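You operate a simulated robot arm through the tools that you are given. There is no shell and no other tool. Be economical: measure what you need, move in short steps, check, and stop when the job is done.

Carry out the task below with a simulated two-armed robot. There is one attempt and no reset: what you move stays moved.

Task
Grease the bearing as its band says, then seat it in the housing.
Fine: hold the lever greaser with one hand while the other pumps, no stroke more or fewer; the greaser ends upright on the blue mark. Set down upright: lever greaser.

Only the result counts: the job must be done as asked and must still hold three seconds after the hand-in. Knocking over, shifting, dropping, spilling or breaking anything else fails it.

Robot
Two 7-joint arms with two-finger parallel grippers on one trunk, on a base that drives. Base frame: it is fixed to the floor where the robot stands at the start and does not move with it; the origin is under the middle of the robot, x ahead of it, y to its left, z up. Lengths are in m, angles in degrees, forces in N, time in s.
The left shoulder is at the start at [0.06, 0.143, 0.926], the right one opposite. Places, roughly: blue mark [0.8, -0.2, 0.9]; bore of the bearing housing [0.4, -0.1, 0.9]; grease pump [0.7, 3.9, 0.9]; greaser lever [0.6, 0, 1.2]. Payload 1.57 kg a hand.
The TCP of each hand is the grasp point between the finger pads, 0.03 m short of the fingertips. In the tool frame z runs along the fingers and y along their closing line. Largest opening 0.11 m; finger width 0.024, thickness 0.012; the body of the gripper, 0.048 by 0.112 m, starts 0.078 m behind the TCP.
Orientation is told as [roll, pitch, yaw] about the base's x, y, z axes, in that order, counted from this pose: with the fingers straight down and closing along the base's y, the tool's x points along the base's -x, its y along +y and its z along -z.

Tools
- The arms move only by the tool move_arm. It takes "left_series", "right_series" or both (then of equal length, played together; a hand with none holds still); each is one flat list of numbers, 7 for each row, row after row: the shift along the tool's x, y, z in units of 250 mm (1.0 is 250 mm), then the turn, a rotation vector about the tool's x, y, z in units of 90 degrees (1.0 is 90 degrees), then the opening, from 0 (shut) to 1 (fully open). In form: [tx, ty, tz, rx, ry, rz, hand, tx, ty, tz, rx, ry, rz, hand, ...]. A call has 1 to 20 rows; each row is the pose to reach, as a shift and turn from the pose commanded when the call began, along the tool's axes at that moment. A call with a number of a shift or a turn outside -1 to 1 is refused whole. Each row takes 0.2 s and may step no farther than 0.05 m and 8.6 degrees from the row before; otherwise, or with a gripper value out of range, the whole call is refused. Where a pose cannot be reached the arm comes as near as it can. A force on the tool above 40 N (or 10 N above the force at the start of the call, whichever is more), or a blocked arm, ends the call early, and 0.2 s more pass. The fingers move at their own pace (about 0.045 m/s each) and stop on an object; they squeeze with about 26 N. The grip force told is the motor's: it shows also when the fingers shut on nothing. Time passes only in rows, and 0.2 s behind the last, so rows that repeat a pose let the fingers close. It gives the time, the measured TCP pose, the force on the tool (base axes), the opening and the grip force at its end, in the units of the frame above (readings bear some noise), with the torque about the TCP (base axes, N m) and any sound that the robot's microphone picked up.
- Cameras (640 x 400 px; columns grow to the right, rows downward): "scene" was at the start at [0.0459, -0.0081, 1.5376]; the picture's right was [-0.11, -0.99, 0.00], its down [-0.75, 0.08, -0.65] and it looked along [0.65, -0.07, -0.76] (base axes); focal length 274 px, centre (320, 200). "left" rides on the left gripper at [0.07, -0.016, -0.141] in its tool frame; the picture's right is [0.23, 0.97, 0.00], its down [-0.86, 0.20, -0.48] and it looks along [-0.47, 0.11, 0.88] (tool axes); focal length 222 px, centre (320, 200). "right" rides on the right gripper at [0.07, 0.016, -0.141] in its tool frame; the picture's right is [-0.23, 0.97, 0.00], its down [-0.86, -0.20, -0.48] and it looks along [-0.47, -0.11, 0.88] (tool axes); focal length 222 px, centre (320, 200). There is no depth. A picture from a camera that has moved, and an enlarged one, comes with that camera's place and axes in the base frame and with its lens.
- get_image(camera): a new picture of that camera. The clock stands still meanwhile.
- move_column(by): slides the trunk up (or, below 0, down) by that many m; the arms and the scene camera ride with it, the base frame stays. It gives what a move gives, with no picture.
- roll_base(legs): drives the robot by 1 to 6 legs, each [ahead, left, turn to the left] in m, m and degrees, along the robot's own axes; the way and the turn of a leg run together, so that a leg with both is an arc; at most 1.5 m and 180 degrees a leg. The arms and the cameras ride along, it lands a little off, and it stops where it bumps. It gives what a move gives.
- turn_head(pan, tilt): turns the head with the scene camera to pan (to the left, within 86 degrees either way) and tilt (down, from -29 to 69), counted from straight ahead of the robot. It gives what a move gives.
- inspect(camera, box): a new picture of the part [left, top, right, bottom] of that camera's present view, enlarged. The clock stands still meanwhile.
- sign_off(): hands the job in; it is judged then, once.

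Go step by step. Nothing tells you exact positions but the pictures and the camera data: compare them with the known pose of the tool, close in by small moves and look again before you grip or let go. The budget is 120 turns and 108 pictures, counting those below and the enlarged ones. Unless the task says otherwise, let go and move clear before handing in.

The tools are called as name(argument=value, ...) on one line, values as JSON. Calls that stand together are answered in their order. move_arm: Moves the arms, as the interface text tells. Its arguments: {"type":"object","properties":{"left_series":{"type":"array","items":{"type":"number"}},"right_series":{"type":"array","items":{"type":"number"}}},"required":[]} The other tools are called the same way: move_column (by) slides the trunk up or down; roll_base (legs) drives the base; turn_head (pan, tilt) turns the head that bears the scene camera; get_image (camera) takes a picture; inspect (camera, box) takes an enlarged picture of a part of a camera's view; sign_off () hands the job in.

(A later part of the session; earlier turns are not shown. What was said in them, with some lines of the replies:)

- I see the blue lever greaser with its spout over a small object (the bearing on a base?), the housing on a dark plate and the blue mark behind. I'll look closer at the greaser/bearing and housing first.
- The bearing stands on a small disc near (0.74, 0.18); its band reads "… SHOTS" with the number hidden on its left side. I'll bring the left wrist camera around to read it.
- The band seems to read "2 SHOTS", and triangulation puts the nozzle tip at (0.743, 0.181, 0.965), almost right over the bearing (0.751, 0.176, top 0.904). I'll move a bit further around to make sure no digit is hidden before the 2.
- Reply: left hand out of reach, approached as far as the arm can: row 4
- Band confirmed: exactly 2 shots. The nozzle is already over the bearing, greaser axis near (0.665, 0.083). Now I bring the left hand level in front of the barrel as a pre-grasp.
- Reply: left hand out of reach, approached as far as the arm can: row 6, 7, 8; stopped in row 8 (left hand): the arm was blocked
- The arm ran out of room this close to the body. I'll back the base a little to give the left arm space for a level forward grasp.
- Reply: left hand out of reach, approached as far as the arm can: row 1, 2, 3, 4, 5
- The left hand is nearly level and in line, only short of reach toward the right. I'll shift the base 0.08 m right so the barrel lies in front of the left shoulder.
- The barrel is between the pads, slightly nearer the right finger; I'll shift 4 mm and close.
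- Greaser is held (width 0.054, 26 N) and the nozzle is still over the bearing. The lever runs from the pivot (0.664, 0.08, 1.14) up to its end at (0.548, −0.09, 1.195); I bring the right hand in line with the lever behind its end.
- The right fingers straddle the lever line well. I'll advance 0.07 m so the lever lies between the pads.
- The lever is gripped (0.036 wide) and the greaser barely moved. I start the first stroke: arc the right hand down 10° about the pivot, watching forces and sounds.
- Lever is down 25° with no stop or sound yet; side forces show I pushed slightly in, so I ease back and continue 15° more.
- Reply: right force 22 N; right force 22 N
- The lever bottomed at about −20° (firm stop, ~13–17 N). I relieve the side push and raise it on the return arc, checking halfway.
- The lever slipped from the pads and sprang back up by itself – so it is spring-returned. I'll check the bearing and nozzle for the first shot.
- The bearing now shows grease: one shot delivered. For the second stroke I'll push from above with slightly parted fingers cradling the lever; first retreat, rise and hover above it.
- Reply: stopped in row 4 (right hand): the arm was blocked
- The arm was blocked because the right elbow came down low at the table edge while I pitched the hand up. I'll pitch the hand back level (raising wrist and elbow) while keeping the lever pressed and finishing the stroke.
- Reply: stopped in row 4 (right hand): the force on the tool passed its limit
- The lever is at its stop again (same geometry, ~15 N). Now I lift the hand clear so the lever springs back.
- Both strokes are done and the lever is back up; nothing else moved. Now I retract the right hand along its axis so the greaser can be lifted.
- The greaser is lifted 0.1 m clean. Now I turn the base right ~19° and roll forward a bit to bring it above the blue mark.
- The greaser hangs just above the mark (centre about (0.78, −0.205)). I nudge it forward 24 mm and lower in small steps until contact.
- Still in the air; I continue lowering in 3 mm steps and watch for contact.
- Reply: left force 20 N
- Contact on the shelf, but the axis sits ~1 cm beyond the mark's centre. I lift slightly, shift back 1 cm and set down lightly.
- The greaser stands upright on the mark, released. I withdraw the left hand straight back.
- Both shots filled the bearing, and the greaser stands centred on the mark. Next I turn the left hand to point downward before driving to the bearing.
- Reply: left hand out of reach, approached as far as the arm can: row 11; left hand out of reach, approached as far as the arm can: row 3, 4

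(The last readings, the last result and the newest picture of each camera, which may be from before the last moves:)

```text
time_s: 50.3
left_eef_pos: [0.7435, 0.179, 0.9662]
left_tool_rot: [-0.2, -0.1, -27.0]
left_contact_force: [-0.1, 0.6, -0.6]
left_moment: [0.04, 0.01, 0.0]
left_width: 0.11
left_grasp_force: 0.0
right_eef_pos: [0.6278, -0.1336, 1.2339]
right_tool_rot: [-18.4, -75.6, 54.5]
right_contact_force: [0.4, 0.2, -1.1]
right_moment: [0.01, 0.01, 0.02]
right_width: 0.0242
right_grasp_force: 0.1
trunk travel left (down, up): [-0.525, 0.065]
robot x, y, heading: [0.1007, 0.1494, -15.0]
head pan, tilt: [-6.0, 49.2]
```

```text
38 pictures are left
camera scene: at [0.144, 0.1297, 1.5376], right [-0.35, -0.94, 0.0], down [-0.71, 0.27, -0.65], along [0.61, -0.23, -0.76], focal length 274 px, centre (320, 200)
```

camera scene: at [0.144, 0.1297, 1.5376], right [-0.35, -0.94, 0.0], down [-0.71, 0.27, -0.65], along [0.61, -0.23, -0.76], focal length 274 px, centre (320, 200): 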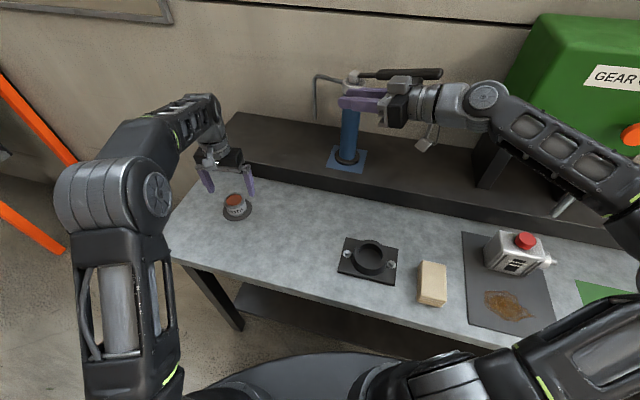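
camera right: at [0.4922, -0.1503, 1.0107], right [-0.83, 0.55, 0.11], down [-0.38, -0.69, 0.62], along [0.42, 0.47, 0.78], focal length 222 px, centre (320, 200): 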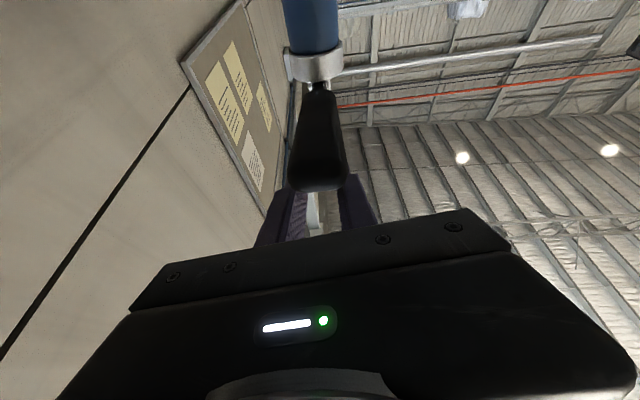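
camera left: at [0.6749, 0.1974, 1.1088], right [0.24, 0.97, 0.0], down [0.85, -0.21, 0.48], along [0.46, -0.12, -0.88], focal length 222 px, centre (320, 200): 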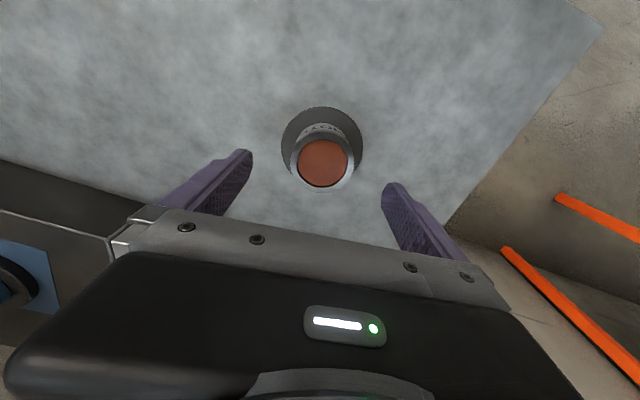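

The bearing is centred at (0.744, 0.183). I descend to grip only its upper part and close.

move_arm(left_series=[0.003, 0.015, 0.06, 0, 0, 0, 1, 0.005, 0.015, 0.12, 0, 0, 0, 1, 0.005, 0.015, 0.172, 0, 0, 0, 0.85, 0.005, 0.015, 0.172, 0, 0, 0, 0.7])

inspect(camera="left", box=[200, 80, 440, 260])

inspect(camera="scene", box=[180, 130, 290, 230])

```text
time_s: 51.3
left_eef_pos: [0.7435, 0.184, 0.9249]
left_tool_rot: [-0.3, -0.1, -27.0]
left_contact_force: [-0.2, -0.3, 0.1]
left_moment: [0.01, 0.0, 0.02]
left_width: 0.077
left_grasp_force: 0.1
right_eef_pos: [0.6278, -0.132, 1.2332]
right_tool_rot: [-18.6, -75.6, 54.7]
right_contact_force: [-0.1, 0.6, -0.2]
right_moment: [0.05, 0.03, 0.01]
right_width: 0.0243
right_grasp_force: 0.1
trunk travel left (down, up): [-0.525, 0.065]
robot x, y, heading: [0.1047, 0.1537, -14.5]
head pan, tilt: [-6.0, 49.2]
```

```text
2.22 times, centred on (320, 170) of left
camera zoom: at [0.6749, 0.2017, 1.0657], right [0.24, 0.97, 0.0], down [0.85, -0.21, 0.48], along [0.47, -0.12, -0.88], focal length 494 px, centre (320, 267)
```

zoom: 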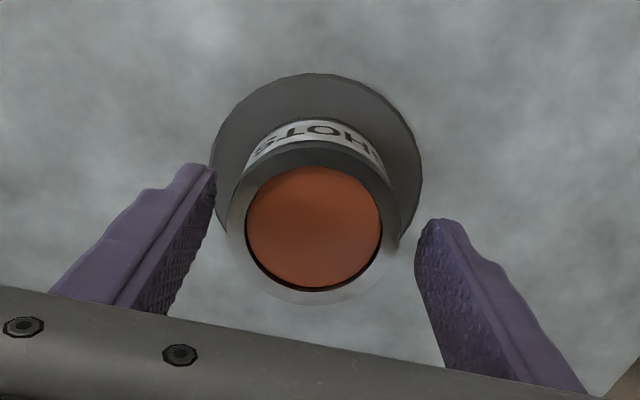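

```text
4.00 times, centred on (235, 180) of scene
camera zoom: at [0.1433, 0.1297, 1.5376], right [-0.35, -0.94, 0.0], down [-0.71, 0.27, -0.65], along [0.61, -0.23, -0.76], focal length 1097 px, centre (660, 280)
```

zoom: 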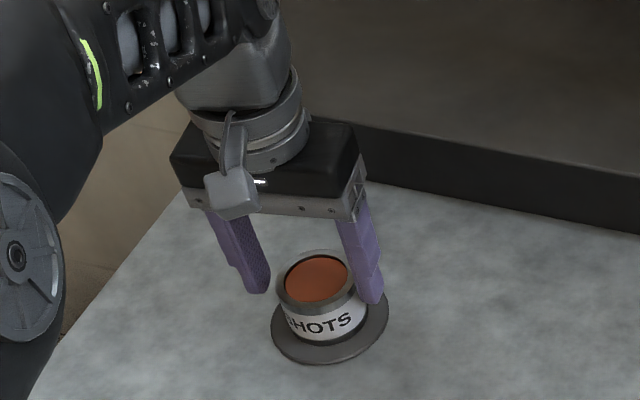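

move_arm(left_series=[0, -0.003, 0.014, 0, 0, 0, 0.7, 0, -0.003, 0.014, 0, 0, 0, 0.4, 0, -0.003, 0.014, 0, 0, 0, 0.3, 0, -0.003, 0.014, 0, 0, 0, 0.3])

inspect(camera="left", box=[200, 80, 440, 260])

inspect(camera="scene", box=[180, 130, 290, 230])

```text
time_s: 52.3
left_eef_pos: [0.7432, 0.1819, 0.9206]
left_tool_rot: [-0.2, 0.0, -27.0]
left_contact_force: [-0.7, -0.7, 1.0]
left_moment: [0.02, 0.07, 0.0]
left_width: 0.059
left_grasp_force: 25.5
right_eef_pos: [0.628, -0.1331, 1.2338]
right_tool_rot: [-18.6, -75.7, 54.4]
right_contact_force: [-0.6, -0.1, 0.2]
right_moment: [-0.01, -0.03, -0.02]
right_width: 0.0245
right_grasp_force: 0.0
trunk travel left (down, up): [-0.525, 0.065]
robot x, y, heading: [0.1041, 0.152, -14.4]
head pan, tilt: [-6.0, 49.2]
```

```text
2.22 times, centred on (320, 170) of left
camera zoom: at [0.6742, 0.2011, 1.0624], right [0.24, 0.97, 0.0], down [0.85, -0.21, 0.48], along [0.46, -0.12, -0.88], focal length 494 px, centre (320, 267)
```

zoom: 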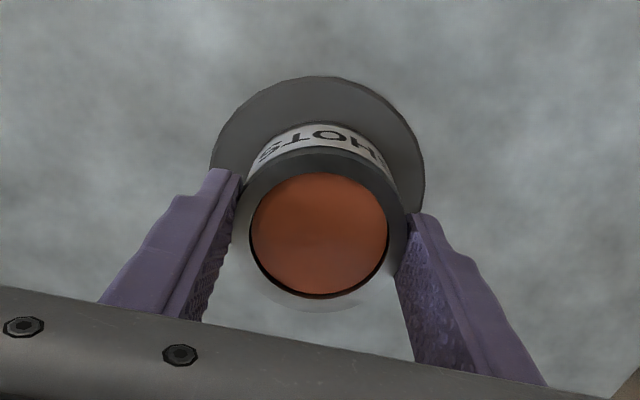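

```text
4.00 times, centred on (235, 180) of scene
camera zoom: at [0.1434, 0.1296, 1.5376], right [-0.35, -0.94, 0.0], down [-0.71, 0.27, -0.65], along [0.61, -0.23, -0.76], focal length 1097 px, centre (660, 280)
```

zoom: 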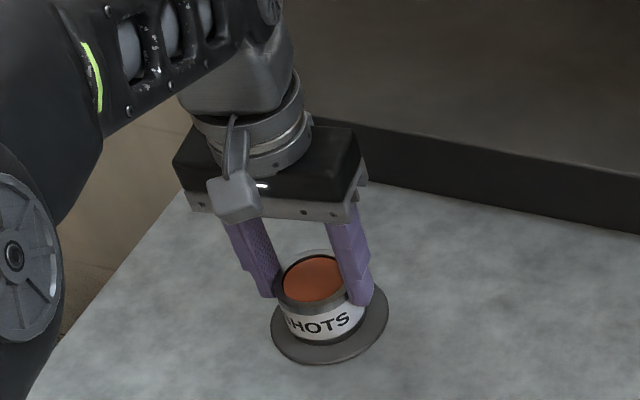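

Gripped (0.059 m). Lifting it straight up.

move_arm(left_series=[0, 0, -0.04, 0, 0, 0, 0.3, 0, 0, -0.12, 0, 0, 0, 0.3, 0, 0, -0.24, 0, 0, 0, 0.3, 0, 0, -0.36, 0, 0, 0, 0.3, 0.05, 0, -0.44, 0, 0, 0, 0.3])

get_image(camera="scene")

```text
time_s: 53.5
left_eef_pos: [0.731, 0.1897, 1.0289]
left_tool_rot: [-0.3, -0.2, -26.9]
left_contact_force: [0.7, 0.2, -2.3]
left_moment: [-0.03, -0.03, 0.0]
left_width: 0.0589
left_grasp_force: 26.1
right_eef_pos: [0.6275, -0.1321, 1.2347]
right_tool_rot: [-18.6, -75.7, 54.7]
right_contact_force: [1.0, 0.0, 0.6]
right_moment: [0.01, -0.01, -0.01]
right_width: 0.0241
right_grasp_force: 0.0
trunk travel left (down, up): [-0.525, 0.065]
robot x, y, heading: [0.1013, 0.1536, -14.6]
head pan, tilt: [-6.0, 49.2]
```

```text
33 pictures are left
camera scene: at [0.1429, 0.1301, 1.5376], right [-0.35, -0.94, 0.0], down [-0.71, 0.27, -0.65], along [0.61, -0.23, -0.76], focal length 274 px, centre (320, 200)
```

scene: 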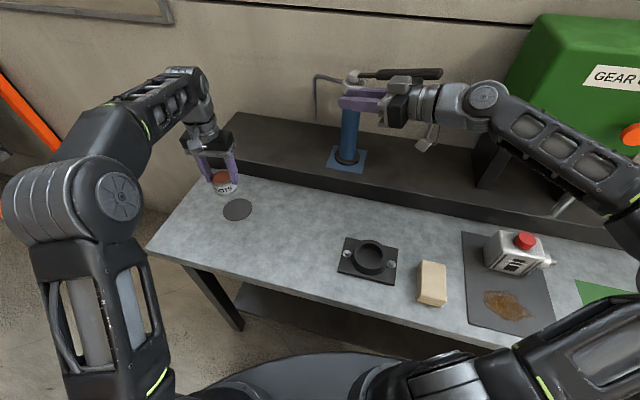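

The bearing is lifted and the stand stayed put. The housing bore is near (0.436, −0.12), so I back off and drive right to bring the bearing over it.

roll_base(legs=[[-0.207, 0, 0], [0, -0.374, 0]])

get_image(camera="scene")

get_image(camera="left")

```text
time_s: 57.1
left_eef_pos: [0.4362, -0.1154, 1.0288]
left_tool_rot: [-0.2, -0.1, -26.8]
left_contact_force: [-0.3, -1.3, -2.5]
left_moment: [0.01, -0.01, 0.01]
left_width: 0.0588
left_grasp_force: 25.8
right_eef_pos: [0.3345, -0.4387, 1.2337]
right_tool_rot: [-18.4, -75.7, 54.7]
right_contact_force: [0.7, -0.2, 0.2]
right_moment: [0.01, -0.03, -0.02]
right_width: 0.0242
right_grasp_force: 0.0
trunk travel left (down, up): [-0.525, 0.065]
robot x, y, heading: [-0.1943, -0.161, -14.2]
head pan, tilt: [-6.0, 49.2]
```

```text
32 pictures are left
camera scene: at [-0.1517, -0.1791, 1.5376], right [-0.35, -0.94, 0.0], down [-0.71, 0.27, -0.65], along [0.61, -0.23, -0.76], focal length 274 px, centre (320, 200)
```

scene: 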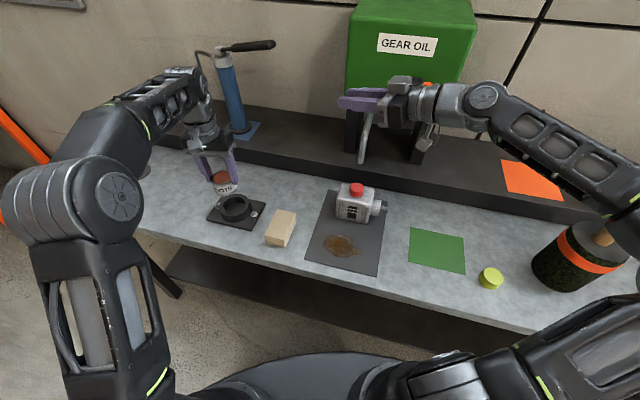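

```text
31 pictures are left
camera left: at [0.3672, -0.0985, 1.1712], right [0.24, 0.97, 0.0], down [0.85, -0.21, 0.48], along [0.47, -0.12, -0.88], focal length 222 px, centre (320, 200)
```

left: 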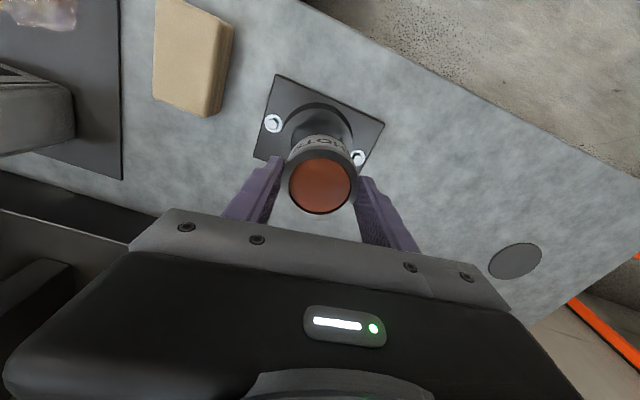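

Bore centre triangulates to (0.4367, −0.121). I align and lower to just above the ring.

move_arm(left_series=[-0.008, -0.019, 0.06, 0, 0, 0, 0.3, -0.008, -0.019, 0.16, 0, 0, 0, 0.3, -0.008, -0.019, 0.26, 0, 0, 0, 0.3])

inspect(camera="scene", box=[180, 130, 290, 240])

inspect(camera="left", box=[200, 60, 440, 240])

```text
time_s: 57.9
left_eef_pos: [0.4358, -0.12, 0.9644]
left_tool_rot: [-0.1, -0.1, -26.9]
left_contact_force: [0.3, -1.2, -2.3]
left_moment: [0.0, -0.02, 0.0]
left_width: 0.0586
left_grasp_force: 25.8
right_eef_pos: [0.3335, -0.4385, 1.2344]
right_tool_rot: [-18.5, -75.6, 54.7]
right_contact_force: [-0.1, -0.5, -0.4]
right_moment: [0.02, 0.02, 0.05]
right_width: 0.0241
right_grasp_force: 0.1
trunk travel left (down, up): [-0.525, 0.065]
robot x, y, heading: [-0.1931, -0.1584, -14.3]
head pan, tilt: [-6.0, 49.2]
```

```text
3.64 times, centred on (235, 185) of scene
camera zoom: at [-0.1512, -0.1784, 1.5376], right [-0.35, -0.94, 0.0], down [-0.71, 0.27, -0.65], along [0.61, -0.23, -0.76], focal length 997 px, centre (629, 254)
```

zoom: 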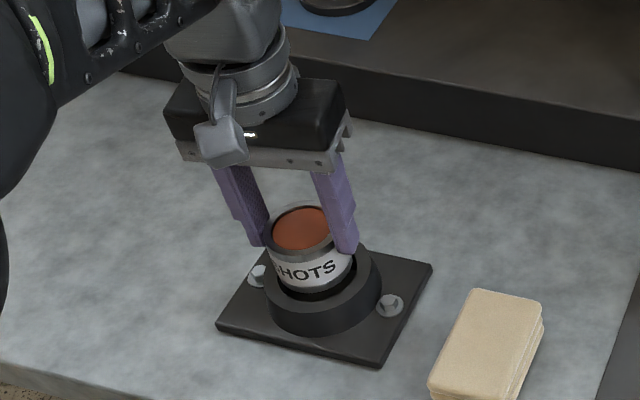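

```text
2.22 times, centred on (320, 150) of left
camera zoom: at [0.3672, -0.1034, 1.1059], right [0.24, 0.97, 0.0], down [0.85, -0.21, 0.48], along [0.47, -0.12, -0.88], focal length 494 px, centre (320, 311)
```

zoom: 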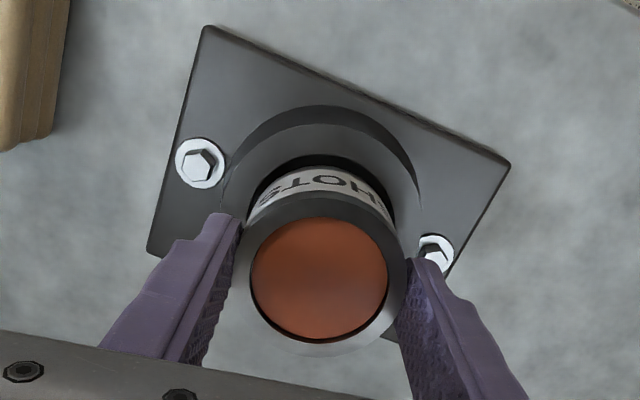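

inspect(camera="scene", box=[215, 175, 265, 230])

```text
7.27 times, centred on (240, 202) of scene
camera zoom: at [-0.1512, -0.1784, 1.5376], right [-0.35, -0.94, 0.0], down [-0.71, 0.27, -0.65], along [0.61, -0.23, -0.76], focal length 1994 px, centre (902, 182)
```

zoom: 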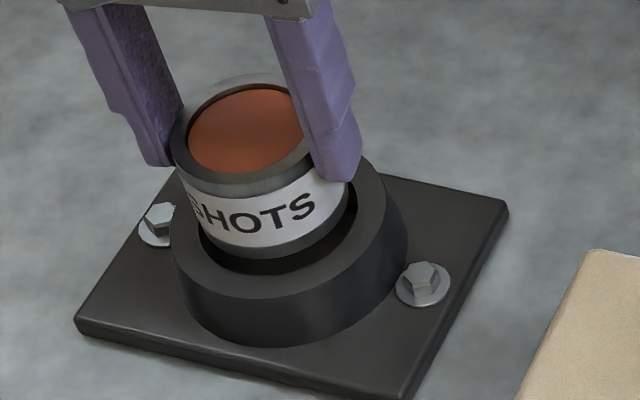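

Bolt-based and bore-based checks agree the bearing is centred within ~1–2 mm. I lower slowly into the bore.

move_arm(left_series=[0, 0, 0.03, 0, 0, 0, 0.3, 0, 0, 0.05, 0, 0, 0, 0.3, 0, 0, 0.07, 0, 0, 0, 0.3, 0, 0, 0.09, 0, 0, 0, 0.3, 0, 0, 0.11, 0, 0, 0, 0.3])

inspect(camera="scene", box=[215, 175, 265, 230])

```text
time_s: 59.2
left_eef_pos: [0.4344, -0.122, 0.9423]
left_tool_rot: [-0.2, -0.7, -26.6]
left_contact_force: [-9.0, 1.9, 18.2]
left_moment: [0.14, 0.92, 0.07]
left_width: 0.0594
left_grasp_force: 26.1
right_eef_pos: [0.3317, -0.4393, 1.2349]
right_tool_rot: [-18.9, -75.7, 55.2]
right_contact_force: [0.6, 0.1, 0.5]
right_moment: [-0.02, -0.02, -0.01]
right_width: 0.0243
right_grasp_force: 0.2
trunk travel left (down, up): [-0.525, 0.065]
robot x, y, heading: [-0.1955, -0.1576, -14.3]
head pan, tilt: [-6.0, 49.2]
stopped in row 5 (left hand): the force on the tool passed its limit (the readings are from after the stop); the commanded pose is now the measured one
```

```text
7.27 times, centred on (240, 202) of scene
camera zoom: at [-0.155, -0.1776, 1.5375], right [-0.35, -0.94, 0.0], down [-0.71, 0.26, -0.65], along [0.61, -0.23, -0.76], focal length 1994 px, centre (902, 182)
```

zoom: 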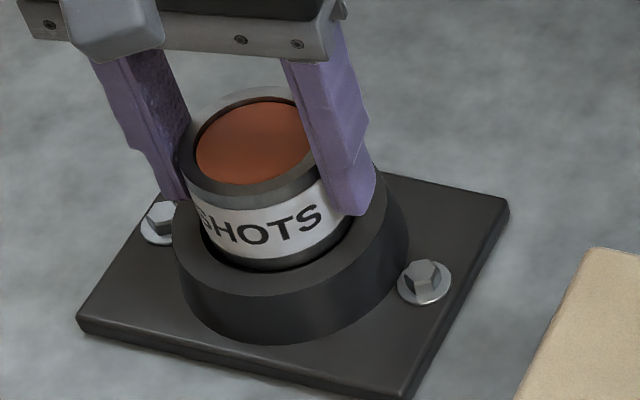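

Contact at the bore's lead-in with a sideways push; the hand already yielded ~2 mm that way. I ease up slightly, level the hand and try again from the yielded position.

move_arm(left_series=[0, 0, -0.012, 0, 0, 0, 0.3, 0.003, 0, -0.008, 0, 0.006, 0, 0.3, 0.003, 0, 0.004, 0, 0.006, 0, 0.3, 0.003, 0, 0.016, 0, 0.006, 0, 0.3, 0.003, 0, 0.028, 0, 0.006, 0, 0.3])

```text
time_s: 60.4
left_eef_pos: [0.4361, -0.1219, 0.9343]
left_tool_rot: [-0.2, -0.1, -26.9]
left_contact_force: [-7.0, -0.8, -1.1]
left_moment: [-0.06, 0.2, -0.03]
left_width: 0.059
left_grasp_force: 25.8
right_eef_pos: [0.3326, -0.4388, 1.2339]
right_tool_rot: [-18.6, -75.7, 54.9]
right_contact_force: [0.0, 0.4, 0.2]
right_moment: [-0.01, 0.01, 0.02]
right_width: 0.024
right_grasp_force: 0.1
trunk travel left (down, up): [-0.525, 0.065]
robot x, y, heading: [-0.1945, -0.1607, -14.6]
head pan, tilt: [-6.0, 49.2]
```

It slipped into the bore (no vertical force, slight wall contact). I relieve 1 mm in −x and continue down.

move_arm(left_series=[0.005, -0.002, 0, 0, 0, 0, 0.3, 0.005, -0.002, 0.016, 0, 0, 0, 0.3, 0.005, -0.002, 0.032, 0, 0, 0, 0.3, 0.005, -0.002, 0.048, 0, 0, 0, 0.3, 0.005, -0.002, 0.06, 0, 0, 0, 0.3])

inspect(camera="scene", box=[215, 175, 265, 230])

```text
time_s: 61.4
left_eef_pos: [0.4359, -0.1212, 0.9304]
left_tool_rot: [0.0, -0.6, -26.8]
left_contact_force: [-11.0, 3.2, 19.3]
left_moment: [0.36, 0.62, 0.02]
left_width: 0.059
left_grasp_force: 26.2
right_eef_pos: [0.333, -0.4379, 1.2354]
right_tool_rot: [-18.9, -75.6, 55.3]
right_contact_force: [0.9, -0.7, 0.4]
right_moment: [-0.03, -0.01, 0.02]
right_width: 0.0241
right_grasp_force: 0.0
trunk travel left (down, up): [-0.525, 0.065]
robot x, y, heading: [-0.1937, -0.1598, -14.4]
head pan, tilt: [-6.0, 49.2]
stopped in row 5 (left hand): the force on the tool passed its limit (the readings are from after the stop); the commanded pose is now the measured one
```

```text
7.27 times, centred on (240, 202) of scene
camera zoom: at [-0.1551, -0.1782, 1.5377], right [-0.35, -0.94, 0.0], down [-0.71, 0.26, -0.65], along [0.61, -0.23, -0.76], focal length 1994 px, centre (902, 182)
```

zoom: 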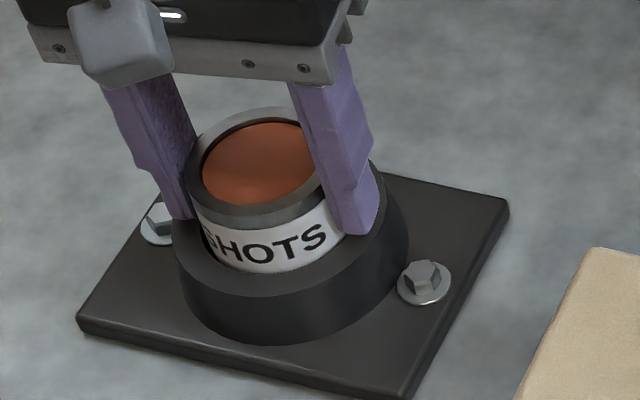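

The bearing is well inside the bore and the fingertips are near the ring top. I release, rise, and will push it home with the fingertips on its rim.

move_arm(left_series=[0.004, 0, -0.006, 0, 0.006, 0, 0.3, 0.004, 0, -0.006, 0, 0.006, 0, 0.7, 0.004, 0, -0.006, 0, 0.006, 0, 0.8, 0.004, 0, -0.006, 0, 0.006, 0, 0.8, 0.004, 0, -0.08, 0, 0.006, 0, 0.8, 0.004, 0, -0.2, 0, 0.006, 0, 0.6])

inspect(camera="scene", box=[215, 175, 265, 230])

inspect(camera="left", box=[200, 60, 440, 240])

```text
time_s: 62.8
left_eef_pos: [0.4376, -0.1193, 0.9772]
left_tool_rot: [-0.1, -0.1, -26.8]
left_contact_force: [0.0, 0.6, 0.0]
left_moment: [0.05, -0.02, 0.01]
left_width: 0.0659
left_grasp_force: 0.0
right_eef_pos: [0.3345, -0.4383, 1.2329]
right_tool_rot: [-18.5, -75.8, 54.8]
right_contact_force: [-1.1, 0.6, 0.4]
right_moment: [-0.01, 0.0, -0.01]
right_width: 0.0242
right_grasp_force: 0.0
trunk travel left (down, up): [-0.525, 0.065]
robot x, y, heading: [-0.1943, -0.1564, -14.4]
head pan, tilt: [-6.0, 49.2]
```

```text
7.27 times, centred on (240, 202) of scene
camera zoom: at [-0.1518, -0.1784, 1.5375], right [-0.35, -0.94, 0.0], down [-0.71, 0.27, -0.65], along [0.61, -0.23, -0.76], focal length 1994 px, centre (902, 182)
```

zoom: 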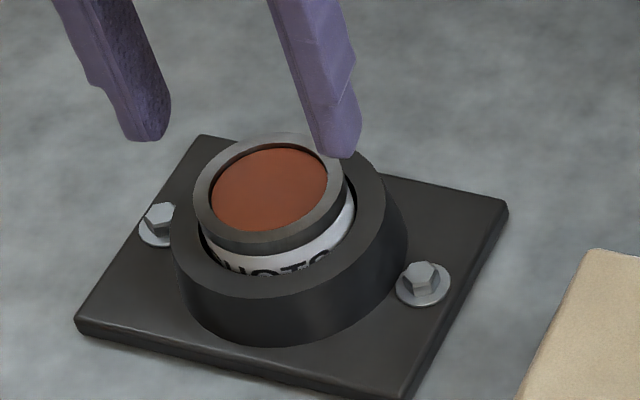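

```text
2.22 times, centred on (320, 150) of left
camera zoom: at [0.3687, -0.1032, 1.1188], right [0.24, 0.97, 0.0], down [0.85, -0.21, 0.48], along [0.47, -0.11, -0.88], focal length 494 px, centre (320, 311)
```

zoom: 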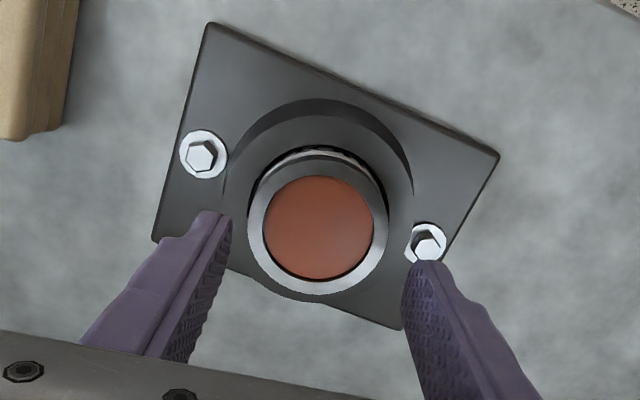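

It dropped further on release. I press lightly on its rim with the fingertips (opening ~0.05) to make sure it is seated.

move_arm(left_series=[-0.008, 0, 0, 0, 0, 0, 0.46, -0.008, 0, 0.04, 0, 0, 0, 0.46, -0.008, 0, 0.1, 0, 0, 0, 0.46, -0.008, 0, 0.13, 0, 0, 0, 0.46, -0.008, 0, 0.15, 0, 0, 0, 0.46, -0.008, 0, 0.17, 0, 0, 0, 0.46, -0.008, 0, 0.19, 0, 0, 0, 0.46])

inspect(camera="scene", box=[215, 175, 265, 230])

```text
time_s: 64.1
left_eef_pos: [0.4409, -0.1213, 0.9478]
left_tool_rot: [0.0, -1.0, -26.7]
left_contact_force: [-6.5, 2.7, 18.5]
left_moment: [0.11, 0.43, 0.09]
left_width: 0.0505
left_grasp_force: 0.1
right_eef_pos: [0.3333, -0.4393, 1.2349]
right_tool_rot: [-18.8, -75.7, 55.1]
right_contact_force: [0.3, -0.8, -0.3]
right_moment: [0.03, -0.01, 0.01]
right_width: 0.0241
right_grasp_force: 0.1
trunk travel left (down, up): [-0.525, 0.065]
robot x, y, heading: [-0.1937, -0.1564, -14.3]
head pan, tilt: [-6.0, 49.2]
stopped in row 6 (left hand): the force on the tool passed its limit (the readings are from after the stop); the commanded pose is now the measured one
```

```text
7.27 times, centred on (240, 202) of scene
camera zoom: at [-0.1543, -0.1779, 1.5377], right [-0.35, -0.94, 0.0], down [-0.71, 0.26, -0.65], along [0.61, -0.23, -0.76], focal length 1994 px, centre (902, 182)
```

zoom: 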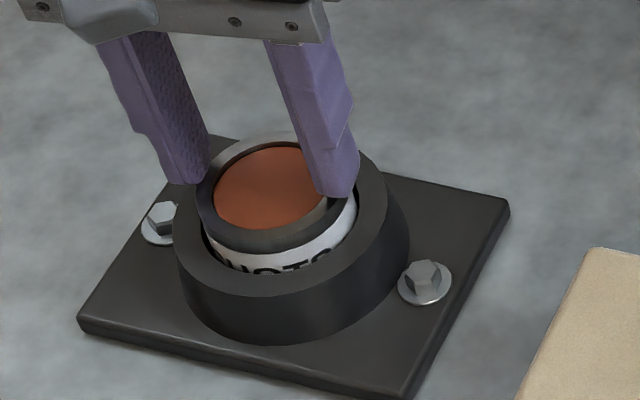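

move_arm(left_series=[0.006, 0, -0.004, 0, 0.011, 0, 0.46, 0.006, 0, 0.008, 0, 0.011, 0, 0.46, 0.004, 0, 0.016, 0, 0.011, 0, 0.46, 0.002, 0, 0.024, 0, 0.011, 0, 0.46, 0, 0, 0.032, 0, 0.011, 0, 0.46])

inspect(camera="scene", box=[215, 175, 265, 230])

```text
time_s: 64.9
left_eef_pos: [0.4419, -0.1217, 0.9485]
left_tool_rot: [-0.1, -0.7, -26.7]
left_contact_force: [-7.1, 1.6, 14.1]
left_moment: [0.0, 0.4, 0.01]
left_width: 0.0504
left_grasp_force: 0.1
right_eef_pos: [0.3321, -0.4374, 1.2346]
right_tool_rot: [-18.8, -75.7, 55.1]
right_contact_force: [-0.5, -0.4, 0.0]
right_moment: [0.03, -0.02, 0.03]
right_width: 0.024
right_grasp_force: 0.0
trunk travel left (down, up): [-0.525, 0.065]
robot x, y, heading: [-0.1937, -0.1568, -14.5]
head pan, tilt: [-6.0, 49.2]
stopped in row 3 (left hand): the force on the tool passed its limit (the readings are from after the stop); the commanded pose is now the measured one
```

```text
7.27 times, centred on (240, 202) of scene
camera zoom: at [-0.154, -0.1778, 1.5374], right [-0.35, -0.94, 0.0], down [-0.71, 0.26, -0.65], along [0.61, -0.23, -0.76], focal length 1994 px, centre (902, 182)
```

zoom: 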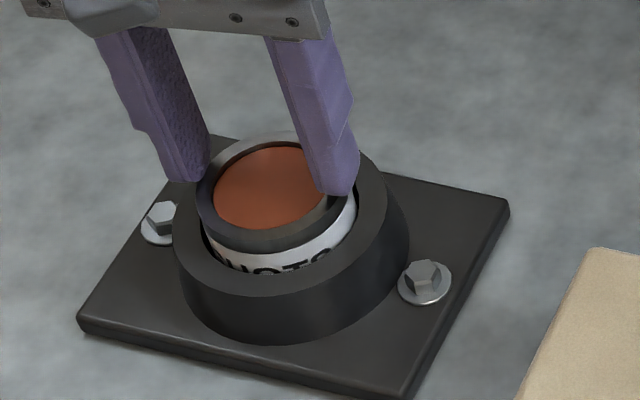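

move_arm(left_series=[0, 0, -0.05, 0, 0, 0, 0.46, 0, 0, -0.2, 0, 0, 0, 0.6, 0, 0, -0.36, 0, 0, 0, 0.6])

inspect(camera="scene", box=[220, 182, 256, 222])

inspect(camera="left", box=[250, 70, 390, 175])

```text
time_s: 65.7
left_eef_pos: [0.44, -0.1216, 1.0337]
left_tool_rot: [0.0, -0.4, -26.7]
left_contact_force: [0.4, 0.4, -0.3]
left_moment: [-0.03, -0.01, -0.01]
left_width: 0.0662
left_grasp_force: 0.1
right_eef_pos: [0.3331, -0.4375, 1.2342]
right_tool_rot: [-18.6, -75.6, 54.9]
right_contact_force: [-0.5, 0.2, -0.2]
right_moment: [-0.01, 0.0, 0.0]
right_width: 0.0242
right_grasp_force: 0.0
trunk travel left (down, up): [-0.525, 0.065]
robot x, y, heading: [-0.194, -0.156, -14.2]
head pan, tilt: [-6.0, 49.2]
```

```text
10.00 times, centred on (238, 202) of scene
camera zoom: at [-0.1522, -0.1781, 1.5375], right [-0.35, -0.94, 0.0], down [-0.71, 0.26, -0.65], along [0.61, -0.23, -0.76], focal length 2742 px, centre (1140, 180)
```

zoom: 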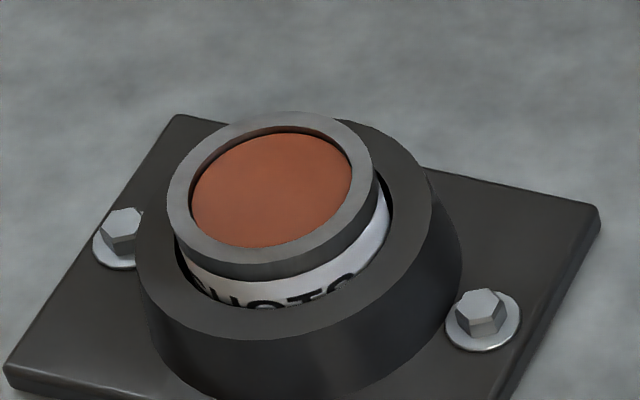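

```text
3.81 times, centred on (320, 122) of left
camera zoom: at [0.3712, -0.1047, 1.1762], right [0.23, 0.97, 0.0], down [0.85, -0.2, 0.49], along [0.47, -0.11, -0.87], focal length 846 px, centre (320, 495)
```

zoom: 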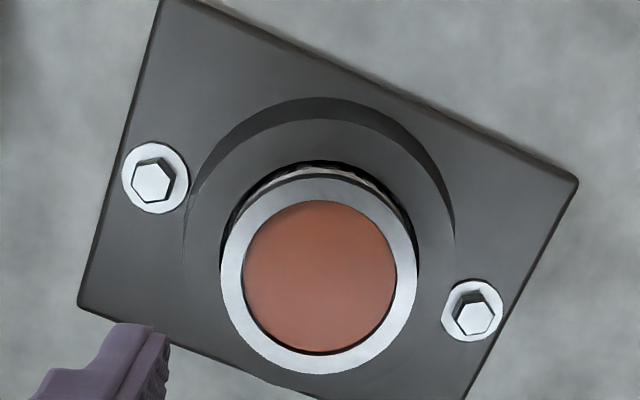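

The bearing sits level and centred in the bore with a solid stop under two presses; the geometry matches bore depth. I raise the left hand clear and do a last check of the whole scene.

move_arm(left_series=[0, 0, -0.16, 0, 0, 0, 0.6, 0, 0.1, -0.3, 0, 0, 0, 0.6, 0, 0.25, -0.4, 0, 0, 0, 0.6, 0, 0.4, -0.4, 0, 0, 0, 0.6, 0, 0.55, -0.4, 0, 0, 0, 0.6])

get_image(camera="scene")

inspect(camera="scene", box=[180, 20, 300, 240])

```text
time_s: 66.9
left_eef_pos: [0.4578, 0.0193, 1.1254]
left_tool_rot: [3.6, -8.7, -30.8]
left_contact_force: [-0.7, 1.0, 0.4]
left_moment: [-0.11, -0.01, 0.01]
left_width: 0.0659
left_grasp_force: 0.1
left hand out of reach, approached as far as the arm can: row 1, 2, 3, 4, 5
right_eef_pos: [0.3324, -0.4323, 1.2349]
right_tool_rot: [-19.5, -75.5, 55.7]
right_contact_force: [-0.7, 0.9, 0.6]
right_moment: [-0.09, 0.07, -0.11]
right_width: 0.0243
right_grasp_force: 0.1
trunk travel left (down, up): [-0.525, 0.065]
robot x, y, heading: [-0.1919, -0.159, -14.6]
head pan, tilt: [-6.0, 49.2]
```

```text
19 pictures are left
camera scene: at [-0.1523, -0.1716, 1.5377], right [-0.35, -0.94, 0.0], down [-0.71, 0.26, -0.65], along [0.61, -0.23, -0.76], focal length 274 px, centre (320, 200)
```

scene: 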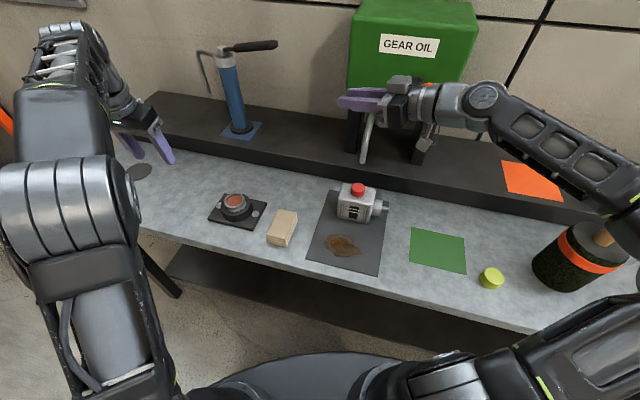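

```text
1.82 times, centred on (240, 130) of scene
camera zoom: at [-0.1523, -0.1716, 1.5377], right [-0.35, -0.94, 0.0], down [-0.71, 0.26, -0.65], along [0.61, -0.23, -0.76], focal length 498 px, centre (466, 327)
```

zoom: 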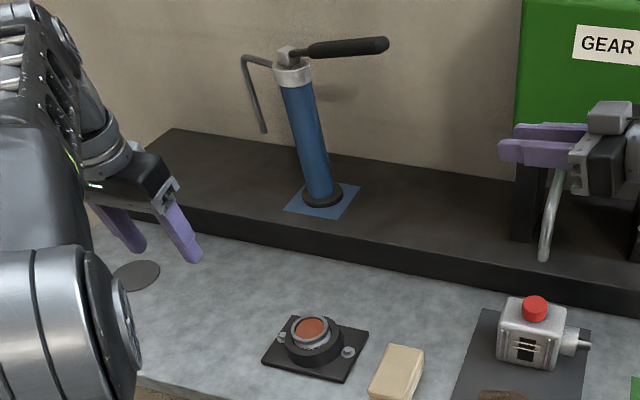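

The greaser stands upright on the mark, the bearing (2 shots) is in the housing, and both hands are clear. Handing in.

sign_off()

```text
The job is handed in.
```

I gave the bearing 2 shots, as its band says, and put it in the housing. The lever greaser stands upright on the blue mark, and both hands are clear.

- **Shots:** I pressed the lever down to its stop twice, and grease fills the bearing. The microphone reported no sound, so I judged the count from the lever's position and the grease. Partway through the second stroke the arm was blocked, and I finished that stroke after levelling the hand.
- **Seating:** the bearing rubbed the bore wall on the way in and dropped further when I let go. Two light presses then met a solid stop. It looks level, and its height roughly matches a full seat, but I couldn't measure that exactly.
- **Surroundings:** I saw nothing else knocked over or moved. The right elbow came low at the table edge during the second stroke, and the oil device next to it looked unmoved afterwards.
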